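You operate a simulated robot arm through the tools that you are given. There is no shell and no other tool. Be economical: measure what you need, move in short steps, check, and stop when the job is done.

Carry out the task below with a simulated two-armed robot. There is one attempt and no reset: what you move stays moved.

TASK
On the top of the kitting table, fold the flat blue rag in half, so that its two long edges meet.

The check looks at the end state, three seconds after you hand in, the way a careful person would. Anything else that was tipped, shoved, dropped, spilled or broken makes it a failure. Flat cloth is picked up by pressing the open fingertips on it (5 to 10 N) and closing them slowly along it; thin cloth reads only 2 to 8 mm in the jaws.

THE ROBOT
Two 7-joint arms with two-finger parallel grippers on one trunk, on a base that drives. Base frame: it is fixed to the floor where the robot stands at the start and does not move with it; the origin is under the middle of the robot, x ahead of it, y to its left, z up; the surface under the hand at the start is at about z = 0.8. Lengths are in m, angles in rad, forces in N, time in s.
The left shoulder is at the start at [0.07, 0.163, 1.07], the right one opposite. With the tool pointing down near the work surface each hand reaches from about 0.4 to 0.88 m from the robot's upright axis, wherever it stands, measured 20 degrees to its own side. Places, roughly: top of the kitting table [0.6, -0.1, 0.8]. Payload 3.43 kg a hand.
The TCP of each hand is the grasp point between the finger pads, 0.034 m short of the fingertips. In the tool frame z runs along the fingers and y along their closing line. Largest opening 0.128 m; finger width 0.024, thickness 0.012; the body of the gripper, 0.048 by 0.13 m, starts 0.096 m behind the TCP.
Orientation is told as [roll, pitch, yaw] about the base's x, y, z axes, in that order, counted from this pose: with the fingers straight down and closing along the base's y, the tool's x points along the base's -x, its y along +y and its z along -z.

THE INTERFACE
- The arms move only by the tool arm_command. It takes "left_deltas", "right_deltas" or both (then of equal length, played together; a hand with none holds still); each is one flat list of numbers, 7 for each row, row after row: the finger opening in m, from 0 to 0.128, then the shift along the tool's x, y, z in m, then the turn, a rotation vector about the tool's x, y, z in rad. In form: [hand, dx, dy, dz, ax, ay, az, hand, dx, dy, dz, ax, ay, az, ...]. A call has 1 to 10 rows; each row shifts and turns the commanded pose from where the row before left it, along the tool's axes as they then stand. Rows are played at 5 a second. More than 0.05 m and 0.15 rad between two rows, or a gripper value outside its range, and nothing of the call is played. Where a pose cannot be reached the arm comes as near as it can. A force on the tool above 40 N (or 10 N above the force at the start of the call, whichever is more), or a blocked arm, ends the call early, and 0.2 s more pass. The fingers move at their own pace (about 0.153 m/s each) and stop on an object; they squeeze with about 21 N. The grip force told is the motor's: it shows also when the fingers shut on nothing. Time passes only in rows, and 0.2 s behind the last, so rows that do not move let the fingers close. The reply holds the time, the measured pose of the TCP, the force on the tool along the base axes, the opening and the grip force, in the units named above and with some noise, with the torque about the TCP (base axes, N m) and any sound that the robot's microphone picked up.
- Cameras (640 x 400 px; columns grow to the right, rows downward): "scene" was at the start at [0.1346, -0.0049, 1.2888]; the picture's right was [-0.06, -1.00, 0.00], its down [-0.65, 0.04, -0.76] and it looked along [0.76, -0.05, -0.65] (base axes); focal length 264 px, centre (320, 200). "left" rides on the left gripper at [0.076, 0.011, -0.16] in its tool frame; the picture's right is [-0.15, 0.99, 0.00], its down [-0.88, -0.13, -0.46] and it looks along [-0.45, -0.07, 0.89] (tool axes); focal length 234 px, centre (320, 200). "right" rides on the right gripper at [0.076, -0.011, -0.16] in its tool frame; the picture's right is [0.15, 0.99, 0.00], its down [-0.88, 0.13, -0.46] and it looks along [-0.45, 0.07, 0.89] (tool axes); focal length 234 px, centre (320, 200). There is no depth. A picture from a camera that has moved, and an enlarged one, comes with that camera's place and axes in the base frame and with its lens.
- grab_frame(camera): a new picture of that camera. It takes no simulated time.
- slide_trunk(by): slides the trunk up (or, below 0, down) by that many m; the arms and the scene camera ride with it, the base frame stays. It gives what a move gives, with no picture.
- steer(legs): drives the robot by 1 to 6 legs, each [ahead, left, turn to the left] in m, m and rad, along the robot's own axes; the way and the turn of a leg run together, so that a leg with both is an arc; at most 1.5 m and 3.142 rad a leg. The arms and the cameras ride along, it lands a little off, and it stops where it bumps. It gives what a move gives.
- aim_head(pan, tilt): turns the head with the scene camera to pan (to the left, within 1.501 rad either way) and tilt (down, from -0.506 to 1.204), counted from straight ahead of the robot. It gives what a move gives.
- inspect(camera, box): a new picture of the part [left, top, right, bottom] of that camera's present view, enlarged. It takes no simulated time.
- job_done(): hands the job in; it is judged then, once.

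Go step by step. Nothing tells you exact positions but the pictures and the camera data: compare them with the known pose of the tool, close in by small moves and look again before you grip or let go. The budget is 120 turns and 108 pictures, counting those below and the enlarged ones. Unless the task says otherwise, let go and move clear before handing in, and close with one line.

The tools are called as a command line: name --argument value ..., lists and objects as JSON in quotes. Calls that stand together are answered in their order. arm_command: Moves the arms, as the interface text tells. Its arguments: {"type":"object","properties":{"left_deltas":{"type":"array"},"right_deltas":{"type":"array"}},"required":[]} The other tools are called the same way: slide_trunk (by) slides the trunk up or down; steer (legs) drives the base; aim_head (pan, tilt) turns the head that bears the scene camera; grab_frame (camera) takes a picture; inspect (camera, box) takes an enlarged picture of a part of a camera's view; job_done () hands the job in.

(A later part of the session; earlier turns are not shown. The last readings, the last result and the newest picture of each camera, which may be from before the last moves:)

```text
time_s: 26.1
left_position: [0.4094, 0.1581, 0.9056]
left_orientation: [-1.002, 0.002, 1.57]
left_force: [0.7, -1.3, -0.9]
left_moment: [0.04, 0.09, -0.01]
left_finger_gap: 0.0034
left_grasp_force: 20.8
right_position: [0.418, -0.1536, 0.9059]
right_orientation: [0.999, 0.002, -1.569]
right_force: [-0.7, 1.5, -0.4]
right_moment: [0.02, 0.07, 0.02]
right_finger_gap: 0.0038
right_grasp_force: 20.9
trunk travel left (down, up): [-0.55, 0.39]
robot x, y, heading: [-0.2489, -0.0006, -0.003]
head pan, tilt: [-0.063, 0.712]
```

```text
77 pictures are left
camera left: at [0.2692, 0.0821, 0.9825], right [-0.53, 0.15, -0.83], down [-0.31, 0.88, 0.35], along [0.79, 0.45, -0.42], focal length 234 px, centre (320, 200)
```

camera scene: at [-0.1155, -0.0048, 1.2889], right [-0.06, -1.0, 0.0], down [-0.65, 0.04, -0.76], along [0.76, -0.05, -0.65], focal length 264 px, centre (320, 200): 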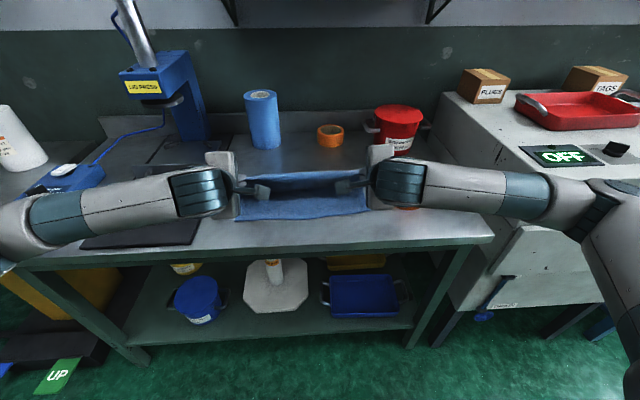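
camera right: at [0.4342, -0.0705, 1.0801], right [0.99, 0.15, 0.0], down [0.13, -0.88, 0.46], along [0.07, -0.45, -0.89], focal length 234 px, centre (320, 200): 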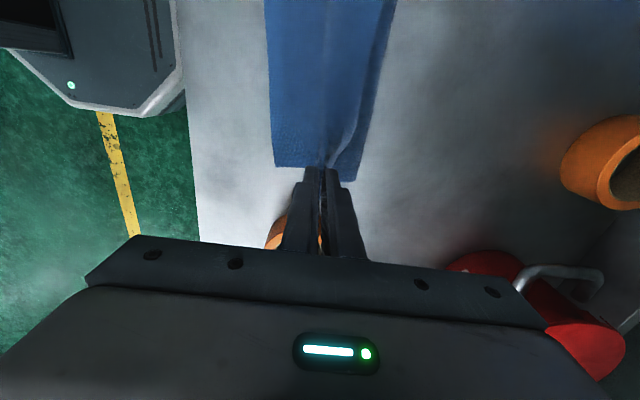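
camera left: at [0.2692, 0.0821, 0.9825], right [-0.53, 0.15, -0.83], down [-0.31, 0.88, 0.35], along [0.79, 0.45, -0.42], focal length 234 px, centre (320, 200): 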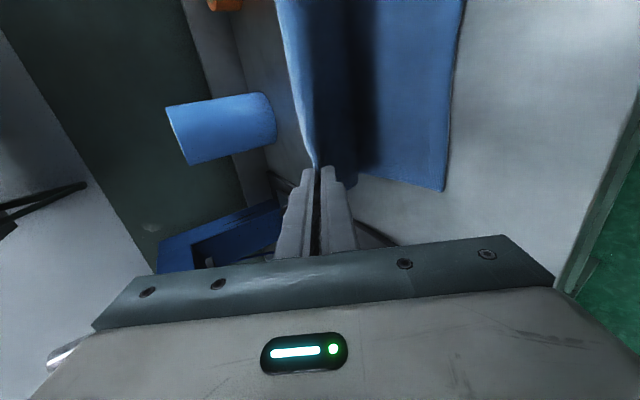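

Tilted cleanly with both corners held. Now I lower toward the near edge, three quarters of the way, and look.

arm_command --left_deltas '[0, 0, 0.0178, 0.001, 0, 0, 0, 0, 0, 0.0178, 0.001, 0, 0, 0, 0, 0, 0.0178, 0.001, 0, 0, 0]' --right_deltas '[0, 0, -0.0155, 0.0046, 0, 0, 0, 0, 0, -0.0155, 0.0046, 0, 0, 0, 0, 0, -0.0155, 0.0046, 0, 0, 0]'

grab_frame --camera "left"

grab_frame --camera "right"

inspect --camera "scene" --box '[220, 140, 390, 245]'

```text
time_s: 26.9
left_position: [0.3843, 0.1582, 0.8594]
left_orientation: [-0.999, 0.001, 1.571]
left_force: [0.5, -1.2, 0.4]
left_moment: [-0.05, 0.04, -0.04]
left_finger_gap: 0.0035
left_grasp_force: 21.3
right_position: [0.4026, -0.1529, 0.8599]
right_orientation: [1.0, 0.0, -1.566]
right_force: [0.2, 2.3, -0.7]
right_moment: [0.03, 0.05, 0.07]
right_finger_gap: 0.0037
right_grasp_force: 20.7
trunk travel left (down, up): [-0.55, 0.39]
robot x, y, heading: [-0.2504, -0.0008, -0.005]
head pan, tilt: [-0.063, 0.712]
```

```text
76 pictures are left
camera left: at [0.2426, 0.0833, 0.9363], right [-0.53, 0.15, -0.83], down [-0.31, 0.88, 0.36], along [0.79, 0.45, -0.42], focal length 234 px, centre (320, 200)
```

left: 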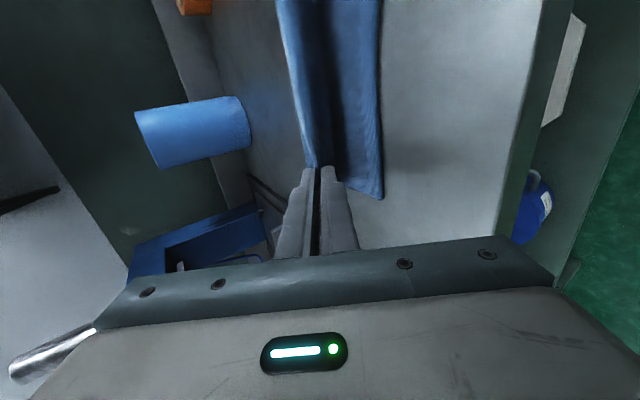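

```text
75 pictures are left
camera right: at [0.2624, -0.0776, 0.9364], right [0.53, 0.15, 0.83], down [-0.31, -0.88, 0.36], along [0.79, -0.45, -0.42], focal length 234 px, centre (320, 200)
```

right: 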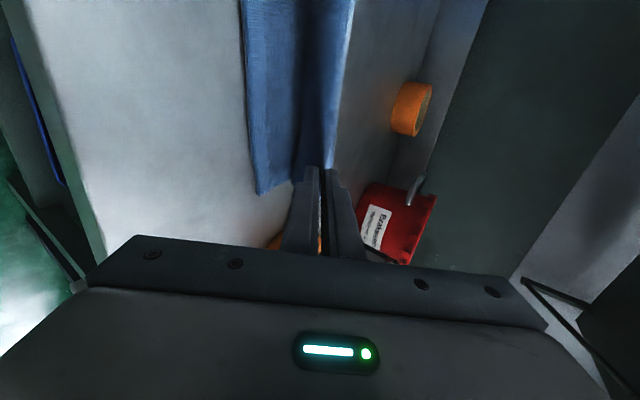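

```text
3.76 times, centred on (305, 192) of scene
camera zoom: at [-0.1156, -0.0048, 1.2888], right [-0.06, -1.0, 0.0], down [-0.65, 0.04, -0.76], along [0.76, -0.05, -0.65], focal length 996 px, centre (376, 228)
```

zoom: 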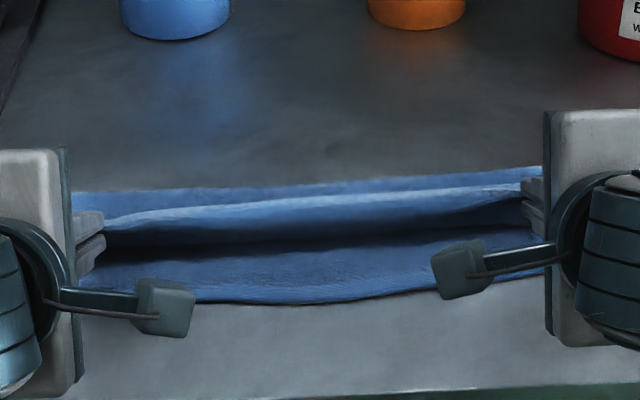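

Nearly there; the ridge sits above the near part of the rag. I finish the descent.

arm_command --left_deltas '[0, 0, 0.0178, 0.001, 0, 0, 0, 0, 0, 0.0, 0.0, 0, 0, 0]' --right_deltas '[0, 0, -0.0155, 0.0046, 0, 0, 0, 0, 0, 0, 0, 0, 0, 0]'

grab_frame --camera "left"

grab_frame --camera "right"

inspect --camera "scene" --box '[220, 140, 390, 245]'

```text
time_s: 27.5
left_position: [0.3727, 0.1591, 0.8443]
left_orientation: [-1.001, 0.0, 1.57]
left_force: [1.3, -1.5, -0.3]
left_moment: [-0.03, 0.05, -0.02]
left_finger_gap: 0.0033
left_grasp_force: 21.0
right_position: [0.3975, -0.1533, 0.8445]
right_orientation: [1.0, 0.001, -1.567]
right_force: [-0.1, 2.1, 0.1]
right_moment: [0.03, 0.01, 0.06]
right_finger_gap: 0.0038
right_grasp_force: 21.2
trunk travel left (down, up): [-0.55, 0.39]
robot x, y, heading: [-0.248, -0.0007, 0.001]
head pan, tilt: [-0.063, 0.712]
```

```text
73 pictures are left
camera left: at [0.2331, 0.0832, 0.9208], right [-0.53, 0.15, -0.83], down [-0.31, 0.88, 0.35], along [0.79, 0.45, -0.42], focal length 234 px, centre (320, 200)
```

left: 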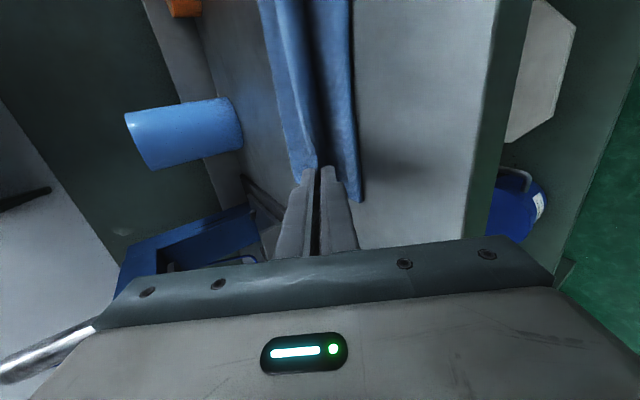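

```text
72 pictures are left
camera right: at [0.2579, -0.0777, 0.9223], right [0.53, 0.15, 0.83], down [-0.31, -0.88, 0.36], along [0.79, -0.45, -0.42], focal length 234 px, centre (320, 200)
```

right: 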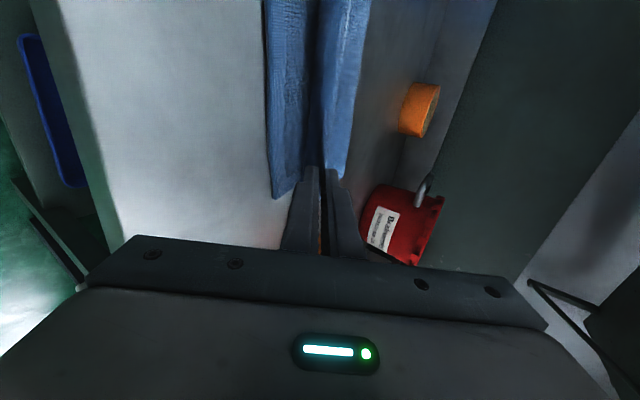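

```text
3.76 times, centred on (305, 192) of scene
camera zoom: at [-0.1156, -0.0046, 1.2887], right [-0.06, -1.0, 0.0], down [-0.65, 0.04, -0.76], along [0.76, -0.05, -0.65], focal length 996 px, centre (376, 228)
```

zoom: 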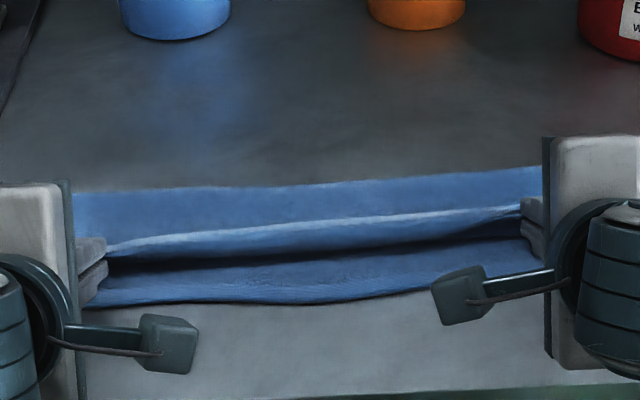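

The held edge lies about 2 cm behind the near edge, matching the pinched hem widths. I open the fingers gently and withdraw backwards along the fingers.

arm_command --left_deltas '[0, 0, 0.004, 0.002, 0, 0, 0, 0.01, 0, 0, 0, 0, 0, 0, 0.02, 0, 0, 0, 0, 0, 0, 0.02, 0, -0.003, -0.01, 0, 0, 0, 0.02, 0, -0.003, -0.015, 0, 0, 0, 0.02, 0, -0.005, -0.02, 0, 0, 0]' --right_deltas '[0, 0, -0.004, 0.002, 0, 0, 0, 0.01, 0, 0, 0, 0, 0, 0, 0.02, 0, 0, 0, 0, 0, 0, 0.02, 0, 0.003, -0.01, 0, 0, 0, 0.02, 0, 0.003, -0.015, 0, 0, 0, 0.02, 0, 0.005, -0.02, 0, 0, 0]'

grab_frame --camera "left"

grab_frame --camera "right"

inspect --camera "scene" --box '[220, 140, 390, 245]'

```text
time_s: 28.9
left_position: [0.341, 0.1589, 0.8731]
left_orientation: [-1.001, 0.0, 1.571]
left_force: [0.1, 0.0, -0.4]
left_moment: [-0.02, -0.02, 0.02]
left_finger_gap: 0.0199
left_grasp_force: 0.0
right_position: [0.3654, -0.1533, 0.8723]
right_orientation: [1.001, -0.001, -1.568]
right_force: [-0.3, -0.2, 0.1]
right_moment: [0.0, 0.0, 0.01]
right_finger_gap: 0.0202
right_grasp_force: 0.0
trunk travel left (down, up): [-0.55, 0.39]
robot x, y, heading: [-0.2495, 0.0006, -0.007]
head pan, tilt: [-0.063, 0.712]
```

```text
70 pictures are left
camera left: at [0.2006, 0.0827, 0.9497], right [-0.53, 0.15, -0.83], down [-0.31, 0.88, 0.36], along [0.79, 0.45, -0.42], focal length 234 px, centre (320, 200)
```

left: 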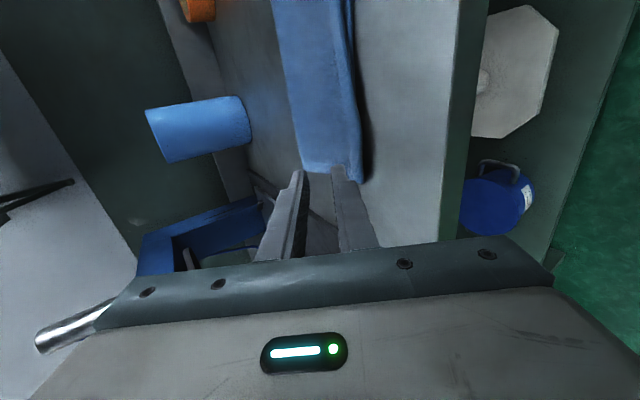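

```text
69 pictures are left
camera right: at [0.2257, -0.0778, 0.9515], right [0.53, 0.15, 0.83], down [-0.31, -0.88, 0.36], along [0.79, -0.45, -0.42], focal length 234 px, centre (320, 200)
```

right: 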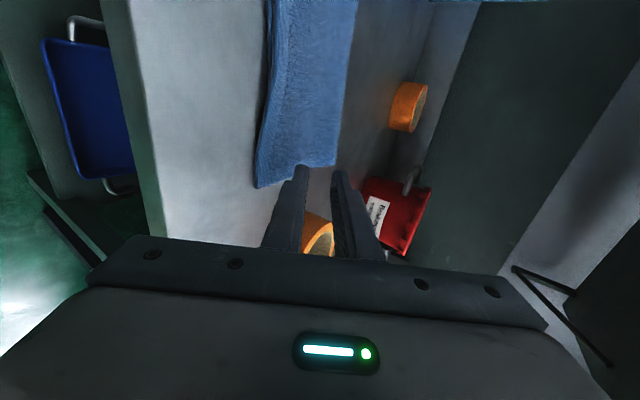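

```text
3.76 times, centred on (305, 192) of scene
camera zoom: at [-0.1165, -0.0048, 1.2888], right [-0.06, -1.0, 0.0], down [-0.65, 0.04, -0.76], along [0.76, -0.05, -0.65], focal length 996 px, centre (376, 228)
```

zoom: 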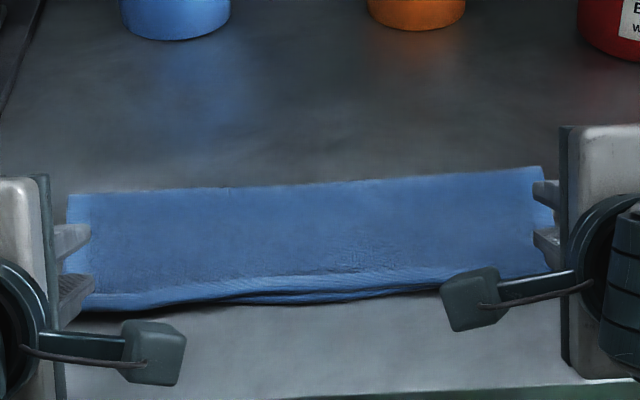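

The hem sprang out flat and the edges almost coincide. I draw the hands back and up for a clear look.

arm_command --left_deltas '[0.02, 0, -0.02, -0.03, 0, 0, 0, 0.02, 0, -0.03, -0.03, 0, 0, 0, 0.02, 0, -0.04, -0.02, 0, 0, 0, 0.02, -0.02, -0.04, 0, 0, 0, 0, 0.02, -0.03, -0.03, 0, 0, 0, 0]' --right_deltas '[0.02, 0, 0.02, -0.03, 0, 0, 0, 0.02, 0, 0.03, -0.03, 0, 0, 0, 0.02, 0, 0.04, -0.02, 0, 0, 0, 0.02, -0.02, 0.04, 0, 0, 0, 0, 0.02, -0.03, 0.03, 0, 0, 0, 0]'

grab_frame --camera "scene"

inspect --camera "scene" --box '[220, 140, 390, 245]'

grab_frame --camera "left"

grab_frame --camera "right"

```text
time_s: 30.1
left_position: [0.3624, 0.2089, 1.0506]
left_orientation: [-1.003, -0.001, 1.57]
left_force: [0.2, 0.6, 0.4]
left_moment: [0.0, 0.0, 0.01]
left_finger_gap: 0.0202
left_grasp_force: 0.1
right_position: [0.3846, -0.2055, 1.0497]
right_orientation: [1.001, 0.001, -1.569]
right_force: [0.6, -0.3, 0.2]
right_moment: [0.02, -0.01, 0.0]
right_finger_gap: 0.02
right_grasp_force: 0.2
trunk travel left (down, up): [-0.55, 0.39]
robot x, y, heading: [-0.2491, -0.0035, -0.001]
head pan, tilt: [-0.063, 0.712]
```

```text
67 pictures are left
camera scene: at [-0.1168, -0.0048, 1.2888], right [-0.06, -1.0, 0.0], down [-0.65, 0.04, -0.76], along [0.76, -0.05, -0.65], focal length 264 px, centre (320, 200)
```

scene: 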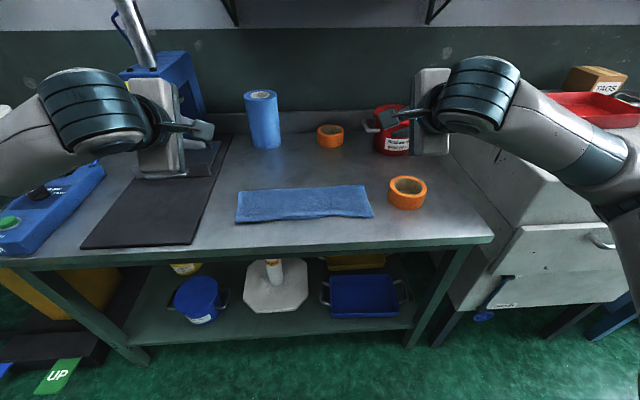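

```text
3.76 times, centred on (305, 192) of scene
camera zoom: at [-0.1168, -0.0048, 1.2888], right [-0.06, -1.0, 0.0], down [-0.65, 0.04, -0.76], along [0.76, -0.05, -0.65], focal length 996 px, centre (376, 228)
```

zoom: 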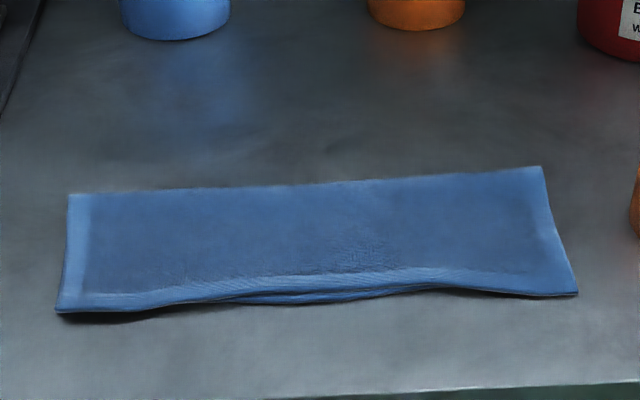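

```text
65 pictures are left
camera left: at [0.2216, 0.1329, 1.1263], right [-0.53, 0.15, -0.83], down [-0.31, 0.88, 0.36], along [0.79, 0.45, -0.42], focal length 234 px, centre (320, 200)
```

left: 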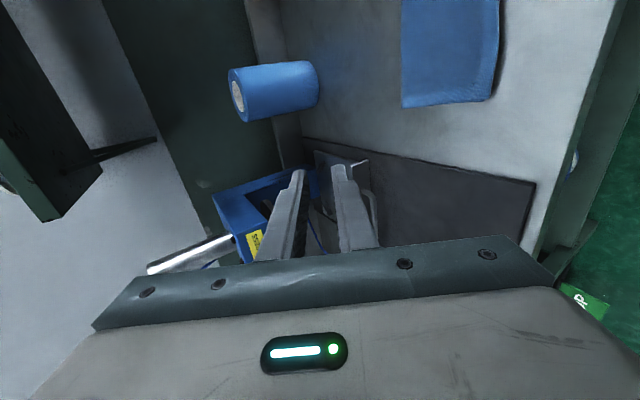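

```text
64 pictures are left
camera right: at [0.2441, -0.13, 1.1277], right [0.53, 0.15, 0.83], down [-0.31, -0.88, 0.36], along [0.79, -0.45, -0.42], focal length 234 px, centre (320, 200)
```

right: 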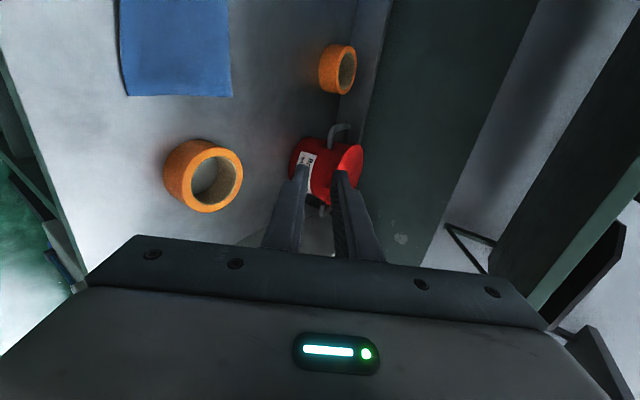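

Very close. The right top corner may overhang the lower one; I zoom in on both corners.

inspect --camera "scene" --box '[320, 180, 384, 220]'

inspect --camera "scene" --box '[230, 185, 294, 225]'

inspect --camera "right" --box '[100, 0, 260, 100]'

inspect --camera "left" --box '[380, 20, 540, 120]'

```text
10.00 times, centred on (352, 200) of scene
camera zoom: at [-0.1168, -0.0048, 1.2888], right [-0.06, -1.0, 0.0], down [-0.65, 0.04, -0.76], along [0.76, -0.05, -0.65], focal length 2644 px, centre (0, 200)
```

zoom: 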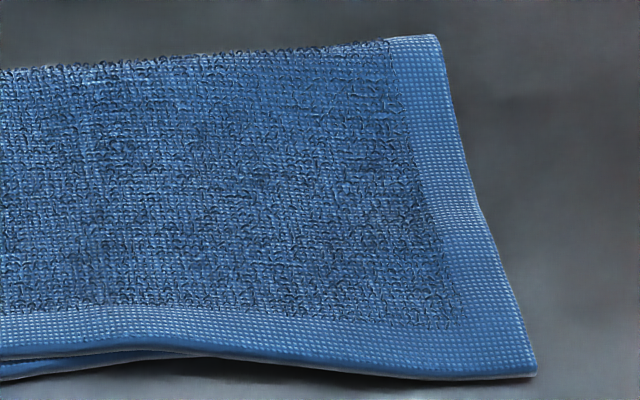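

```text
10.00 times, centred on (262, 205) of scene
camera zoom: at [-0.1168, -0.0048, 1.2888], right [-0.06, -1.0, 0.0], down [-0.65, 0.04, -0.76], along [0.76, -0.05, -0.65], focal length 2644 px, centre (900, 150)
```

zoom: 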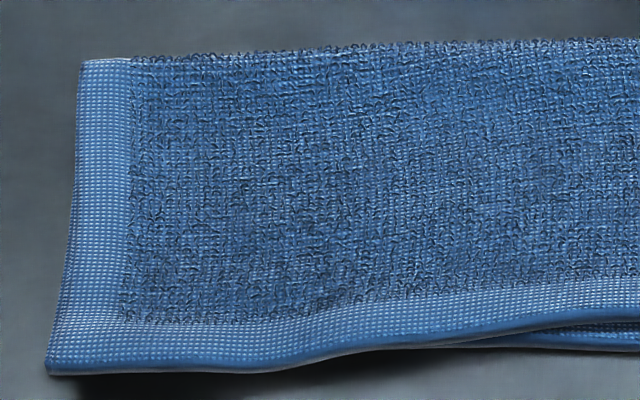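

```text
4.00 times, centred on (180, 50) of right
camera zoom: at [0.2441, -0.13, 1.1277], right [0.53, 0.15, 0.83], down [-0.31, -0.88, 0.36], along [0.79, -0.45, -0.42], focal length 937 px, centre (880, 800)
```

zoom: 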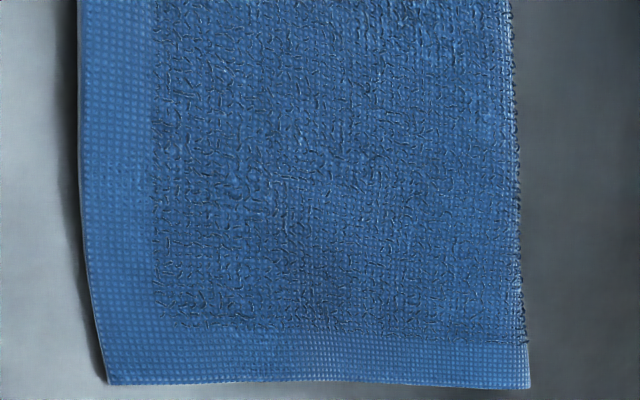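

```text
4.00 times, centred on (460, 70) of left
camera zoom: at [0.2216, 0.1329, 1.1263], right [-0.53, 0.15, -0.83], down [-0.31, 0.88, 0.36], along [0.79, 0.45, -0.42], focal length 937 px, centre (-240, 720)
```

zoom: 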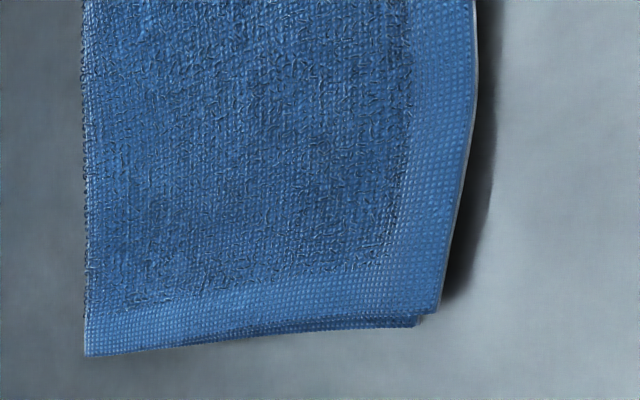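

On the right the top layer overhangs the lower edge by about 2 cm (left side matches). I'll re-grip the right top corner with the right hand upright and shift it back about 2 cm; first I untilt and hover over it.

arm_command --right_deltas '[0.03, 0, 0, 0, 0.143, 0, 0, 0.03, 0, 0, 0, 0.143, 0, 0, 0.03, 0, 0, 0, 0.143, 0, 0, 0.03, 0, 0, 0, 0.143, 0, 0, 0.03, 0, 0, 0, 0.143, 0, 0, 0.03, 0, 0, 0, 0.143, 0, 0, 0.03, 0, 0, 0, 0.143, 0, 0, 0.03, 0.025, 0.01, 0.04, 0, 0, 0, 0.03, 0.025, 0.01, 0.04, 0, 0, 0, 0.03, 0, 0, 0.045, 0, 0, 0]'

grab_frame --camera "right"

```text
time_s: 32.3
left_position: [0.3641, 0.2074, 1.0494]
left_orientation: [-0.999, 0.0, 1.57]
left_force: [0.8, -0.2, -0.4]
left_moment: [0.01, -0.02, 0.03]
left_finger_gap: 0.0199
left_grasp_force: 0.1
right_position: [0.404, -0.1549, 0.9239]
right_orientation: [-0.001, 0.002, -1.569]
right_force: [-0.3, -0.4, 0.2]
right_moment: [0.01, 0.01, 0.02]
right_finger_gap: 0.0301
right_grasp_force: 0.0
trunk travel left (down, up): [-0.55, 0.39]
robot x, y, heading: [-0.2541, -0.0036, 0.0]
head pan, tilt: [-0.063, 0.712]
```

```text
59 pictures are left
camera right: at [0.3934, -0.0788, 1.0841], right [0.99, 0.15, 0.0], down [0.13, -0.88, 0.45], along [0.07, -0.45, -0.89], focal length 234 px, centre (320, 200)
```

right: 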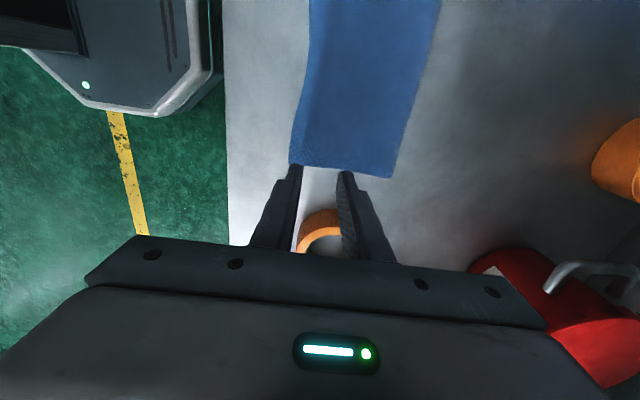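

The top corner is at [0.371, -0.177], the fold at x≈0.50; the hand is well placed. I go down to contact.

arm_command --right_deltas '[0.03, 0, 0, 0.04, 0, 0, 0, 0.03, 0, 0, 0.035, 0, 0, 0, 0.03, 0, 0, 0.004, 0, 0, 0, 0.03, 0, 0, 0, 0, 0, 0]'

inspect --camera "right" --box '[220, 100, 420, 225]'

```text
time_s: 33.3
left_position: [0.3629, 0.2082, 1.0485]
left_orientation: [-0.998, 0.0, 1.569]
left_force: [1.0, 0.1, -0.4]
left_moment: [-0.03, -0.01, 0.0]
left_finger_gap: 0.0198
left_grasp_force: 0.0
right_position: [0.4046, -0.1526, 0.8473]
right_orientation: [0.0, -0.001, -1.568]
right_force: [-0.6, 0.7, 0.3]
right_moment: [-0.02, 0.02, -0.02]
right_finger_gap: 0.0301
right_grasp_force: 0.0
trunk travel left (down, up): [-0.55, 0.39]
robot x, y, heading: [-0.2509, -0.001, -0.004]
head pan, tilt: [-0.063, 0.712]
```

```text
3.20 times, centred on (320, 162) of right
camera zoom: at [0.3938, -0.077, 1.0075], right [0.99, 0.15, 0.0], down [0.13, -0.88, 0.46], along [0.07, -0.45, -0.89], focal length 749 px, centre (320, 320)
```

zoom: 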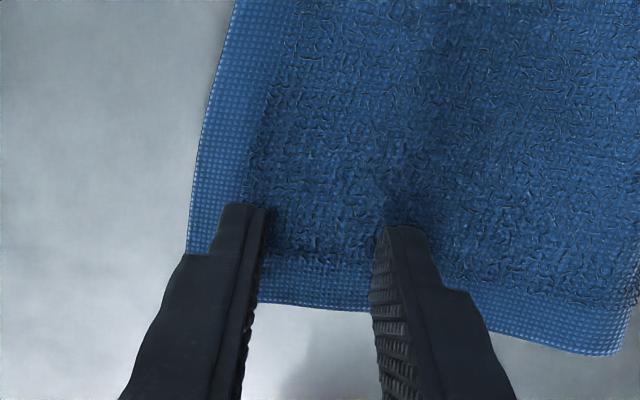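

arm_command --right_deltas '[0.03, 0, -0.008, 0.003, 0, 0, 0, 0.03, 0, 0, 0.0025, 0, 0, 0, 0.03, 0, 0, 0, 0, 0, 0]'

```text
time_s: 34.1
left_position: [0.3635, 0.2089, 1.0498]
left_orientation: [-1.0, 0.0, 1.571]
left_force: [-0.6, -0.1, -0.1]
left_moment: [-0.01, 0.01, -0.01]
left_finger_gap: 0.02
left_grasp_force: 0.1
right_position: [0.397, -0.1536, 0.8417]
right_orientation: [0.0, -0.002, -1.567]
right_force: [0.4, -0.3, 2.0]
right_moment: [-0.02, -0.03, -0.01]
right_finger_gap: 0.03
right_grasp_force: 0.0
trunk travel left (down, up): [-0.55, 0.39]
robot x, y, heading: [-0.2534, -0.0003, 0.003]
head pan, tilt: [-0.063, 0.712]
```

arm_command --right_deltas '[0.03, 0, 0, 0.002, 0, 0, 0, 0.03, 0, 0, 0, 0, 0, 0]'

```text
time_s: 34.7
left_position: [0.3621, 0.2095, 1.0497]
left_orientation: [-1.002, -0.002, 1.57]
left_force: [0.4, 0.7, -0.2]
left_moment: [0.0, -0.03, -0.01]
left_finger_gap: 0.0201
left_grasp_force: 0.0
right_position: [0.3965, -0.1545, 0.8391]
right_orientation: [0.0, -0.001, -1.568]
right_force: [0.7, -0.4, 9.0]
right_moment: [-0.04, -0.11, -0.01]
right_finger_gap: 0.0296
right_grasp_force: 0.0
trunk travel left (down, up): [-0.55, 0.39]
robot x, y, heading: [-0.2491, -0.0014, -0.002]
head pan, tilt: [-0.063, 0.712]
```

arm_command --right_deltas '[0.027, 0, 0, 0.0003, 0, 0, 0, 0.024, 0, 0, 0, 0, 0, 0, 0.021, 0, 0, 0, 0, 0, 0, 0.018, 0, 0, 0, 0, 0, 0, 0.015, 0, 0, 0, 0, 0, 0, 0.012, 0, 0, 0, 0, 0, 0, 0.009, 0, 0, 0, 0, 0, 0, 0.005, 0, 0, 0, 0, 0, 0, 0, 0, 0, 0, 0, 0, 0, 0, 0, 0, 0, 0, 0, 0]'

inspect --camera "right" --box '[220, 100, 420, 225]'

```text
time_s: 36.9
left_position: [0.3624, 0.2082, 1.0499]
left_orientation: [-1.002, 0.001, 1.568]
left_force: [1.4, 0.4, 0.3]
left_moment: [0.0, 0.01, -0.02]
left_finger_gap: 0.0204
left_grasp_force: 0.1
right_position: [0.3973, -0.1537, 0.8391]
right_orientation: [0.003, 0.0, -1.568]
right_force: [0.6, 0.3, 10.8]
right_moment: [0.01, -0.15, 0.03]
right_finger_gap: 0.0079
right_grasp_force: 21.3
trunk travel left (down, up): [-0.55, 0.39]
robot x, y, heading: [-0.2524, -0.0023, -0.003]
head pan, tilt: [-0.063, 0.712]
```

```text
3.20 times, centred on (320, 162) of right
camera zoom: at [0.3855, -0.0776, 1.0], right [0.99, 0.15, 0.0], down [0.13, -0.88, 0.46], along [0.07, -0.45, -0.89], focal length 749 px, centre (320, 320)
```

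zoom: 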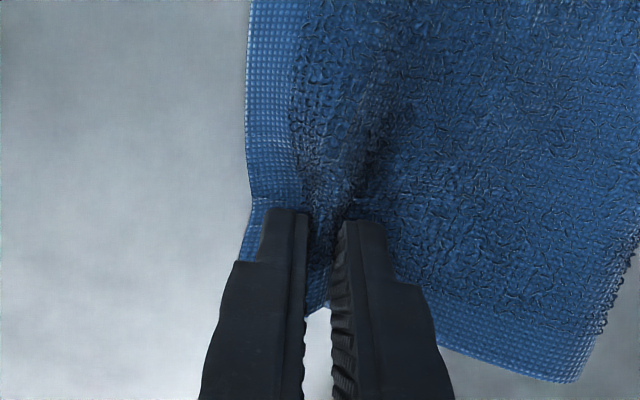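

The jaws read 7.9 mm, so they may have caught both layers. I lift a little to see.

arm_command --right_deltas '[0, 0, 0, -0.015, 0, 0, 0, 0, 0, 0, -0.015, 0, 0, 0]'

inspect --camera "right" --box '[220, 75, 460, 225]'

inspect --camera "scene" --box '[310, 165, 390, 215]'

```text
time_s: 37.5
left_position: [0.3625, 0.2092, 1.0496]
left_orientation: [-1.0, 0.0, 1.569]
left_force: [-1.0, 0.8, 1.0]
left_moment: [0.02, 0.01, 0.04]
left_finger_gap: 0.0199
left_grasp_force: 0.1
right_position: [0.3977, -0.1532, 0.867]
right_orientation: [-0.001, 0.0, -1.566]
right_force: [-0.4, 0.0, 0.1]
right_moment: [0.03, -0.01, 0.02]
right_finger_gap: 0.0082
right_grasp_force: 20.8
trunk travel left (down, up): [-0.55, 0.39]
robot x, y, heading: [-0.249, 0.0029, -0.0]
head pan, tilt: [-0.063, 0.712]
```

```text
2.67 times, centred on (340, 150) of right
camera zoom: at [0.3865, -0.0768, 1.0281], right [0.99, 0.15, 0.0], down [0.13, -0.88, 0.46], along [0.07, -0.45, -0.89], focal length 624 px, centre (267, 333)
```

zoom: 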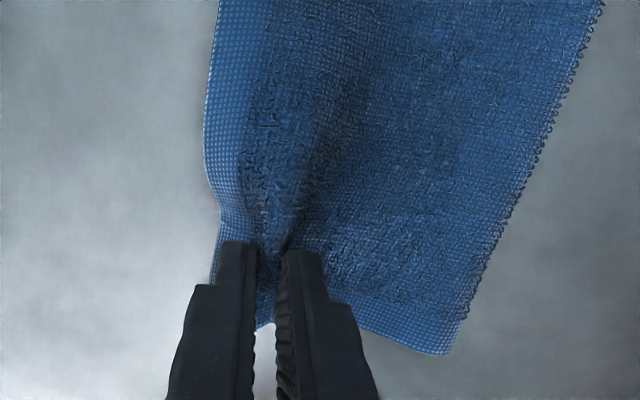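

```text
8.00 times, centred on (350, 190) of scene
camera zoom: at [-0.116, -0.0047, 1.2887], right [-0.06, -1.0, 0.0], down [-0.65, 0.04, -0.76], along [0.76, -0.05, -0.65], focal length 2116 px, centre (80, 280)
```

zoom: 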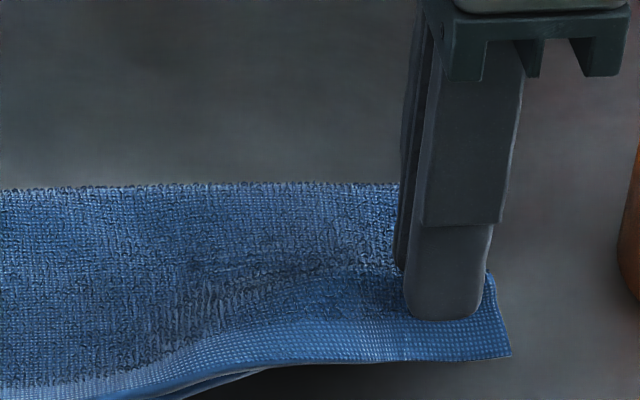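

Likely both layers are in the jaws. I set it back down, open, rise, and will instead pinch only the overhanging strip with the fingers closing along y.

arm_command --right_deltas '[0, 0, 0, 0.015, 0, 0, 0, 0, 0, 0, 0.012, 0, 0, 0, 0.015, 0, 0, 0, 0, 0, 0, 0.03, 0, 0, 0, 0, 0, 0, 0.03, 0, 0, -0.02, 0, 0, 0, 0.03, 0, 0, -0.04, 0, 0, 0, 0.03, 0, 0, -0.04, 0, 0, 0, 0.03, -0.03, -0.03, -0.02, 0, 0, 0]'

inspect --camera "scene" --box '[220, 140, 390, 245]'

grab_frame --camera "right"

```text
time_s: 39.3
left_position: [0.3614, 0.2074, 1.0503]
left_orientation: [-1.001, -0.002, 1.569]
left_force: [-0.5, -0.1, -0.2]
left_moment: [0.04, 0.0, 0.0]
left_finger_gap: 0.0201
left_grasp_force: 0.1
right_position: [0.3659, -0.1841, 0.9612]
right_orientation: [0.002, 0.002, -1.567]
right_force: [-1.3, -0.6, -0.1]
right_moment: [0.03, 0.0, 0.03]
right_finger_gap: 0.03
right_grasp_force: 0.2
trunk travel left (down, up): [-0.55, 0.39]
robot x, y, heading: [-0.2479, -0.0019, 0.002]
head pan, tilt: [-0.063, 0.712]
```

```text
3.76 times, centred on (305, 192) of scene
camera zoom: at [-0.1174, -0.0072, 1.2889], right [-0.06, -1.0, 0.0], down [-0.65, 0.04, -0.76], along [0.76, -0.05, -0.65], focal length 996 px, centre (376, 228)
```

zoom: 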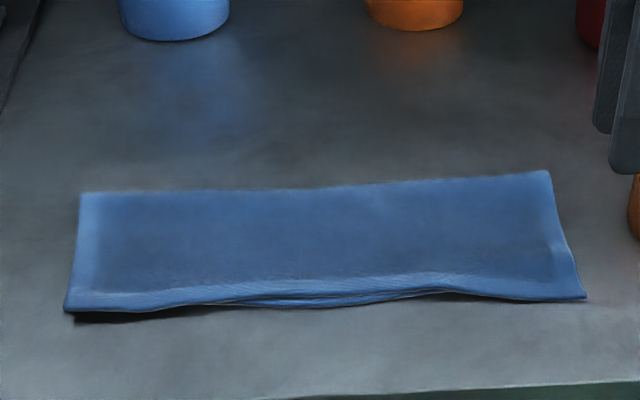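

```text
53 pictures are left
camera right: at [0.3547, -0.1094, 1.1222], right [0.99, 0.15, 0.0], down [0.13, -0.88, 0.45], along [0.07, -0.45, -0.89], focal length 234 px, centre (320, 200)
```

right: 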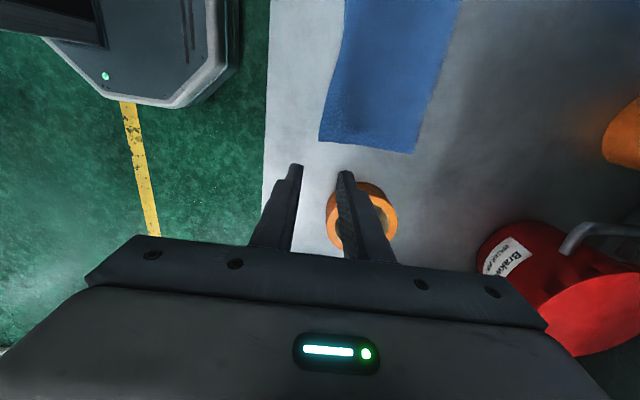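

The rag settled back as before, top right corner at [0.365, -0.183]. I turn the right hand to close along y, to pinch only the overhanging strip.

arm_command --right_deltas '[0.025, 0, 0, 0, 0, 0, -0.149, 0.025, 0, 0, 0, 0, 0, -0.149, 0.025, 0, 0, 0, 0, 0, -0.149, 0.025, 0, 0, 0, 0, 0, -0.149, 0.025, 0, 0, 0, 0, 0, -0.149, 0.025, 0, 0, 0, 0, 0, -0.149, 0.025, 0, 0, 0, 0, 0, -0.149, 0.025, 0, 0, 0, 0, 0, -0.149, 0.025, 0, 0, 0, 0, 0, -0.149, 0.025, 0, 0, 0, 0, 0, -0.149]'

arm_command --right_deltas '[0.025, 0, 0, 0, 0, 0, -0.077, 0.025, -0.007, 0.031, 0.03, 0, 0, 0, 0.025, 0, 0, 0.035, 0, 0, 0]'

grab_frame --camera "right"

```text
time_s: 41.5
left_position: [0.3622, 0.2086, 1.0497]
left_orientation: [-1.0, -0.001, 1.568]
left_force: [-0.4, 0.8, -1.1]
left_moment: [0.02, -0.02, -0.02]
left_finger_gap: 0.02
left_grasp_force: 0.1
right_position: [0.3676, -0.1846, 0.9614]
right_orientation: [-0.002, 0.0, -0.076]
right_force: [0.9, -0.2, 0.1]
right_moment: [-0.03, 0.02, -0.04]
right_finger_gap: 0.0251
right_grasp_force: 0.1
trunk travel left (down, up): [-0.55, 0.39]
robot x, y, heading: [-0.252, 0.0028, -0.001]
head pan, tilt: [-0.063, 0.712]
```

```text
time_s: 42.3
left_position: [0.364, 0.2071, 1.0504]
left_orientation: [-1.0, -0.002, 1.568]
left_force: [0.2, -0.1, 0.3]
left_moment: [0.03, 0.02, -0.01]
left_finger_gap: 0.0199
left_grasp_force: 0.0
right_position: [0.3741, -0.1552, 0.897]
right_orientation: [0.0, 0.0, -0.001]
right_force: [-1.2, -1.0, -1.0]
right_moment: [0.02, 0.02, -0.01]
right_finger_gap: 0.0251
right_grasp_force: 0.0
trunk travel left (down, up): [-0.55, 0.39]
robot x, y, heading: [-0.2512, -0.003, 0.0]
head pan, tilt: [-0.063, 0.712]
```

```text
52 pictures are left
camera right: at [0.2987, -0.1658, 1.0573], right [-0.15, 0.99, 0.0], down [0.88, 0.13, 0.46], along [0.45, 0.07, -0.89], focal length 234 px, centre (320, 200)
```

right: 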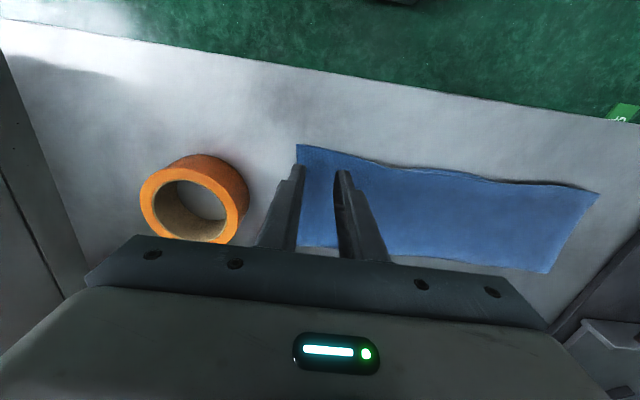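

inspect --camera "right" --box '[280, 115, 440, 215]'

inspect --camera "right" --box '[460, 145, 620, 245]'

```text
4.00 times, centred on (360, 165) of right
camera zoom: at [0.2987, -0.1658, 1.0573], right [-0.15, 0.99, 0.0], down [0.88, 0.13, 0.46], along [0.45, 0.07, -0.89], focal length 937 px, centre (160, 340)
```

zoom: 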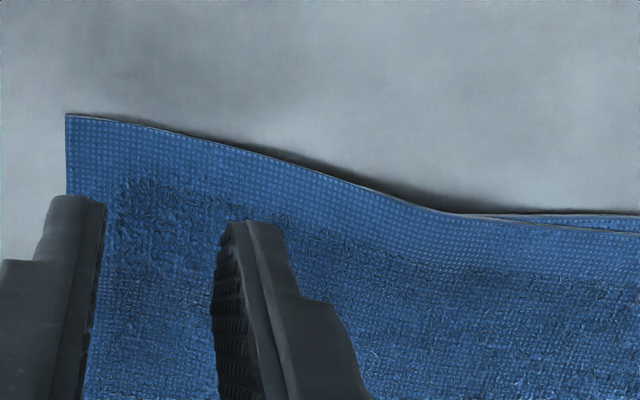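

```text
4.00 times, centred on (540, 195) of right
camera zoom: at [0.2987, -0.1658, 1.0573], right [-0.15, 0.99, 0.0], down [0.88, 0.13, 0.46], along [0.45, 0.07, -0.89], focal length 937 px, centre (-560, 220)
```

zoom: 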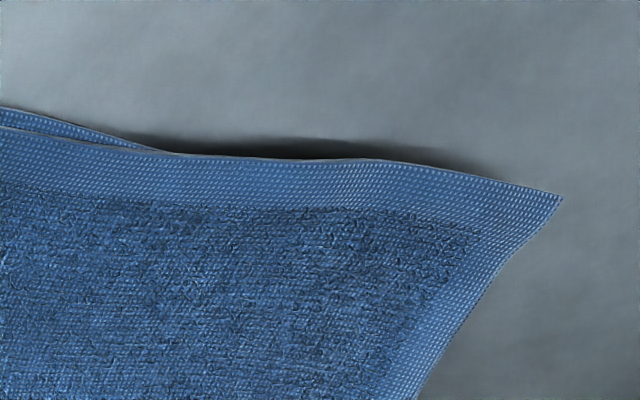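

This view shows the right overhang clearly (about 3 cm at the corner, tapering out mid-edge), the left being within a centimetre. The fingers sit over the overhanging single layer; I go down on it.

arm_command --right_deltas '[0.025, -0.003, 0, 0.03, 0, 0, 0, 0.025, 0, 0, 0.025, 0, 0, 0, 0.025, 0, 0, 0.003, 0, 0, 0, 0.025, 0, 0, 0, 0, 0, 0]'

inspect --camera "right" --box '[220, 100, 420, 225]'

```text
time_s: 43.3
left_position: [0.3624, 0.2092, 1.05]
left_orientation: [-1.0, 0.001, 1.57]
left_force: [0.2, -0.3, -0.5]
left_moment: [-0.01, 0.0, 0.0]
left_finger_gap: 0.0204
left_grasp_force: 0.0
right_position: [0.3757, -0.1527, 0.8398]
right_orientation: [0.0, -0.001, 0.0]
right_force: [-0.5, -0.3, 6.5]
right_moment: [0.05, -0.09, -0.01]
right_finger_gap: 0.0249
right_grasp_force: 0.0
trunk travel left (down, up): [-0.55, 0.39]
robot x, y, heading: [-0.2458, 0.0041, -0.003]
head pan, tilt: [-0.063, 0.712]
```

```text
3.20 times, centred on (320, 162) of right
camera zoom: at [0.3008, -0.1633, 0.9997], right [-0.15, 0.99, 0.0], down [0.88, 0.13, 0.46], along [0.45, 0.07, -0.89], focal length 749 px, centre (320, 320)
```

zoom: 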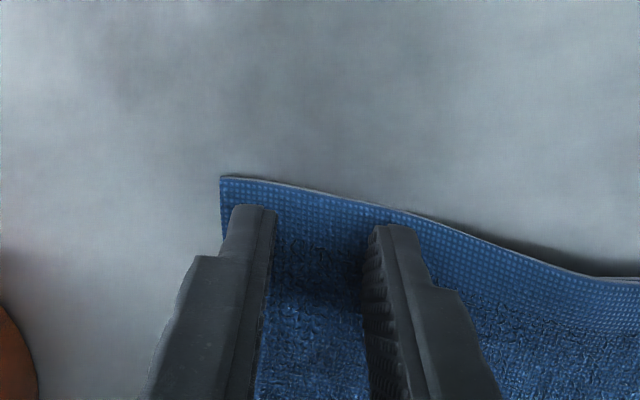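

The contact force sits at the fingers' far side, so the lower layer reaches under them there. I shift 8 mm toward the edge.

arm_command --right_deltas '[0.025, 0, 0, -0.006, 0, 0, 0, 0.025, 0.01, -0.004, 0, 0, 0, 0, 0.025, 0, 0, 0.006, 0, 0, 0, 0.025, 0, 0, 0.001, 0, 0, 0, 0.025, 0, 0, 0, 0, 0, 0]'

inspect --camera "right" --box '[220, 100, 420, 225]'

```text
time_s: 44.5
left_position: [0.3626, 0.2088, 1.0504]
left_orientation: [-1.0, -0.001, 1.569]
left_force: [-0.3, 0.0, 0.0]
left_moment: [0.01, 0.0, -0.02]
left_finger_gap: 0.02
left_grasp_force: 0.1
right_position: [0.3665, -0.1573, 0.8391]
right_orientation: [0.0, -0.001, 0.0]
right_force: [2.2, -0.1, 9.0]
right_moment: [0.08, -0.19, -0.01]
right_finger_gap: 0.0247
right_grasp_force: 0.1
trunk travel left (down, up): [-0.55, 0.39]
robot x, y, heading: [-0.2508, 0.0023, -0.002]
head pan, tilt: [-0.063, 0.712]
```

```text
3.20 times, centred on (320, 162) of right
camera zoom: at [0.2917, -0.1678, 0.9992], right [-0.15, 0.99, 0.0], down [0.88, 0.13, 0.46], along [0.45, 0.07, -0.89], focal length 749 px, centre (320, 320)
```

zoom: 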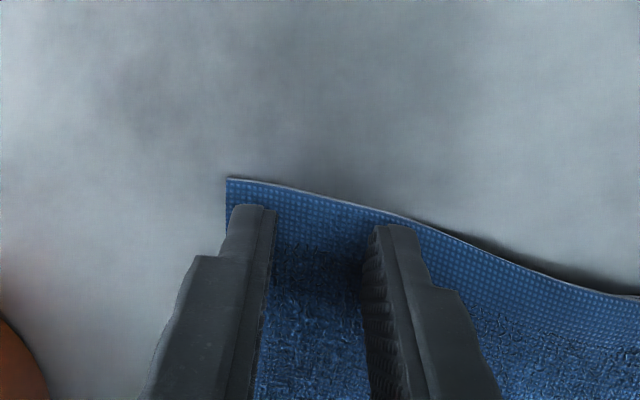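

The cloth seems to have been dragged along with the fingers. I rise and look.

arm_command --right_deltas '[0.025, 0, 0, -0.01, 0, 0, 0, 0.025, 0, 0, -0.03, 0, 0, 0, 0.025, 0, 0, -0.03, 0, 0, 0]'

grab_frame --camera "right"

inspect --camera "right" --box '[260, 100, 420, 200]'

```text
time_s: 45.3
left_position: [0.3627, 0.2085, 1.048]
left_orientation: [-1.0, 0.001, 1.569]
left_force: [0.3, 0.7, 0.0]
left_moment: [-0.04, 0.0, 0.02]
left_finger_gap: 0.0198
left_grasp_force: 0.0
right_position: [0.3676, -0.1567, 0.9078]
right_orientation: [-0.002, 0.0, -0.001]
right_force: [0.6, 0.3, -0.3]
right_moment: [0.0, -0.01, 0.0]
right_finger_gap: 0.0252
right_grasp_force: 0.1
trunk travel left (down, up): [-0.55, 0.39]
robot x, y, heading: [-0.2533, 0.002, 0.002]
head pan, tilt: [-0.063, 0.712]
```

```text
47 pictures are left
camera right: at [0.2926, -0.1674, 1.0687], right [-0.15, 0.99, 0.0], down [0.88, 0.13, 0.45], along [0.45, 0.07, -0.89], focal length 234 px, centre (320, 200)
```

right: 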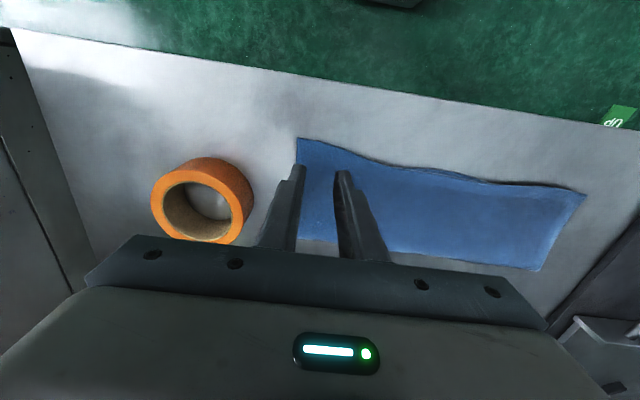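

```text
4.00 times, centred on (340, 150) of right
camera zoom: at [0.2926, -0.1674, 1.0687], right [-0.15, 0.99, 0.0], down [0.88, 0.13, 0.45], along [0.45, 0.07, -0.89], focal length 937 px, centre (240, 400)
```

zoom: 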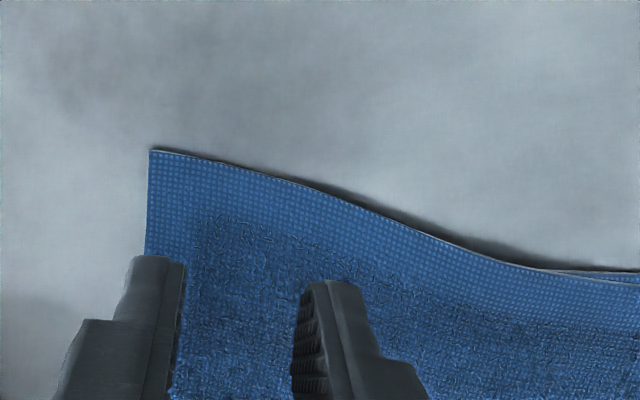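

The top right corner is now at [0.352, -0.183]. I move 6 mm nearer the edge while clear of the cloth, then press straight down.

arm_command --right_deltas '[0.028, 0.006, 0.002, 0.02, 0, 0, 0, 0.028, 0, 0, 0.035, 0, 0, 0, 0.028, 0, 0, 0.0125, 0, 0, 0, 0.028, 0, 0, 0.002, 0, 0, 0, 0.028, 0, 0, 0, 0, 0, 0]'

inspect --camera "right" --box '[220, 100, 420, 225]'

```text
time_s: 46.5
left_position: [0.3624, 0.2076, 1.0502]
left_orientation: [-1.001, 0.002, 1.569]
left_force: [0.4, -0.5, -0.4]
left_moment: [0.01, 0.04, 0.01]
left_finger_gap: 0.0203
left_grasp_force: 0.1
right_position: [0.3621, -0.1571, 0.8389]
right_orientation: [0.001, -0.004, 0.0]
right_force: [0.4, -0.6, 5.7]
right_moment: [0.01, -0.06, -0.01]
right_finger_gap: 0.0277
right_grasp_force: 0.1
trunk travel left (down, up): [-0.55, 0.39]
robot x, y, heading: [-0.2484, -0.0007, -0.001]
head pan, tilt: [-0.063, 0.712]
```

```text
3.20 times, centred on (320, 162) of right
camera zoom: at [0.2865, -0.1663, 0.9989], right [-0.15, 0.99, 0.0], down [0.88, 0.13, 0.46], along [0.45, 0.07, -0.89], focal length 749 px, centre (320, 320)
```

zoom: 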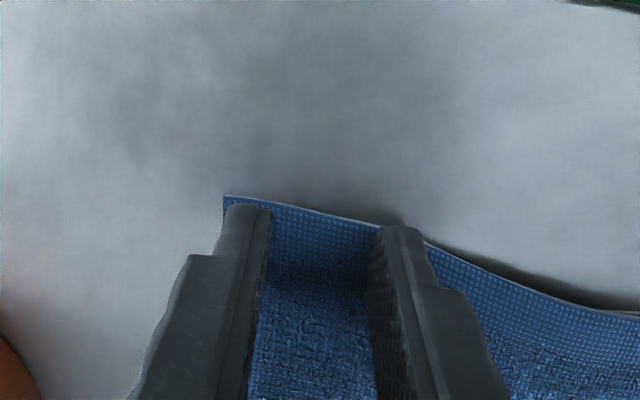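

Fingertips are now right at the edge of the top layer with 5.7 N. I close slowly.

arm_command --right_deltas '[0.026, 0, 0, 0.0006, 0, 0, 0, 0.023, 0, 0, 0, 0, 0, 0, 0.02, 0, 0, 0, 0, 0, 0, 0.017, 0, 0, 0, 0, 0, 0, 0.014, 0, 0, 0, 0, 0, 0, 0.011, 0, 0, 0, 0, 0, 0, 0.008, 0, 0, 0, 0, 0, 0, 0.004, 0, 0, 0, 0, 0, 0, 0, 0, 0, 0, 0, 0, 0, 0, 0, 0, 0, 0, 0, 0]'

inspect --camera "right" --box '[220, 100, 420, 225]'

```text
time_s: 48.7
left_position: [0.3632, 0.2077, 1.0504]
left_orientation: [-1.001, -0.001, 1.57]
left_force: [0.1, -0.4, 1.0]
left_moment: [0.04, 0.01, -0.01]
left_finger_gap: 0.0199
left_grasp_force: 0.0
right_position: [0.3617, -0.1546, 0.8379]
right_orientation: [-0.001, -0.001, -0.001]
right_force: [1.0, 0.9, 8.5]
right_moment: [0.12, -0.09, -0.01]
right_finger_gap: 0.0038
right_grasp_force: 21.3
trunk travel left (down, up): [-0.55, 0.39]
robot x, y, heading: [-0.2531, -0.0025, -0.001]
head pan, tilt: [-0.063, 0.712]
```

```text
3.20 times, centred on (320, 162) of right
camera zoom: at [0.2861, -0.1653, 0.9984], right [-0.15, 0.99, 0.0], down [0.88, 0.13, 0.46], along [0.45, 0.07, -0.89], focal length 749 px, centre (320, 320)
```

zoom: 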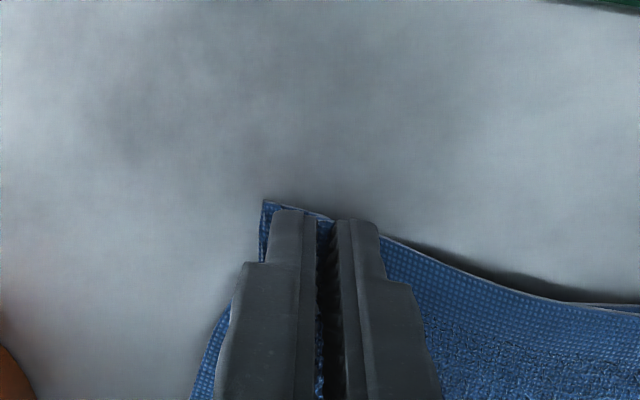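

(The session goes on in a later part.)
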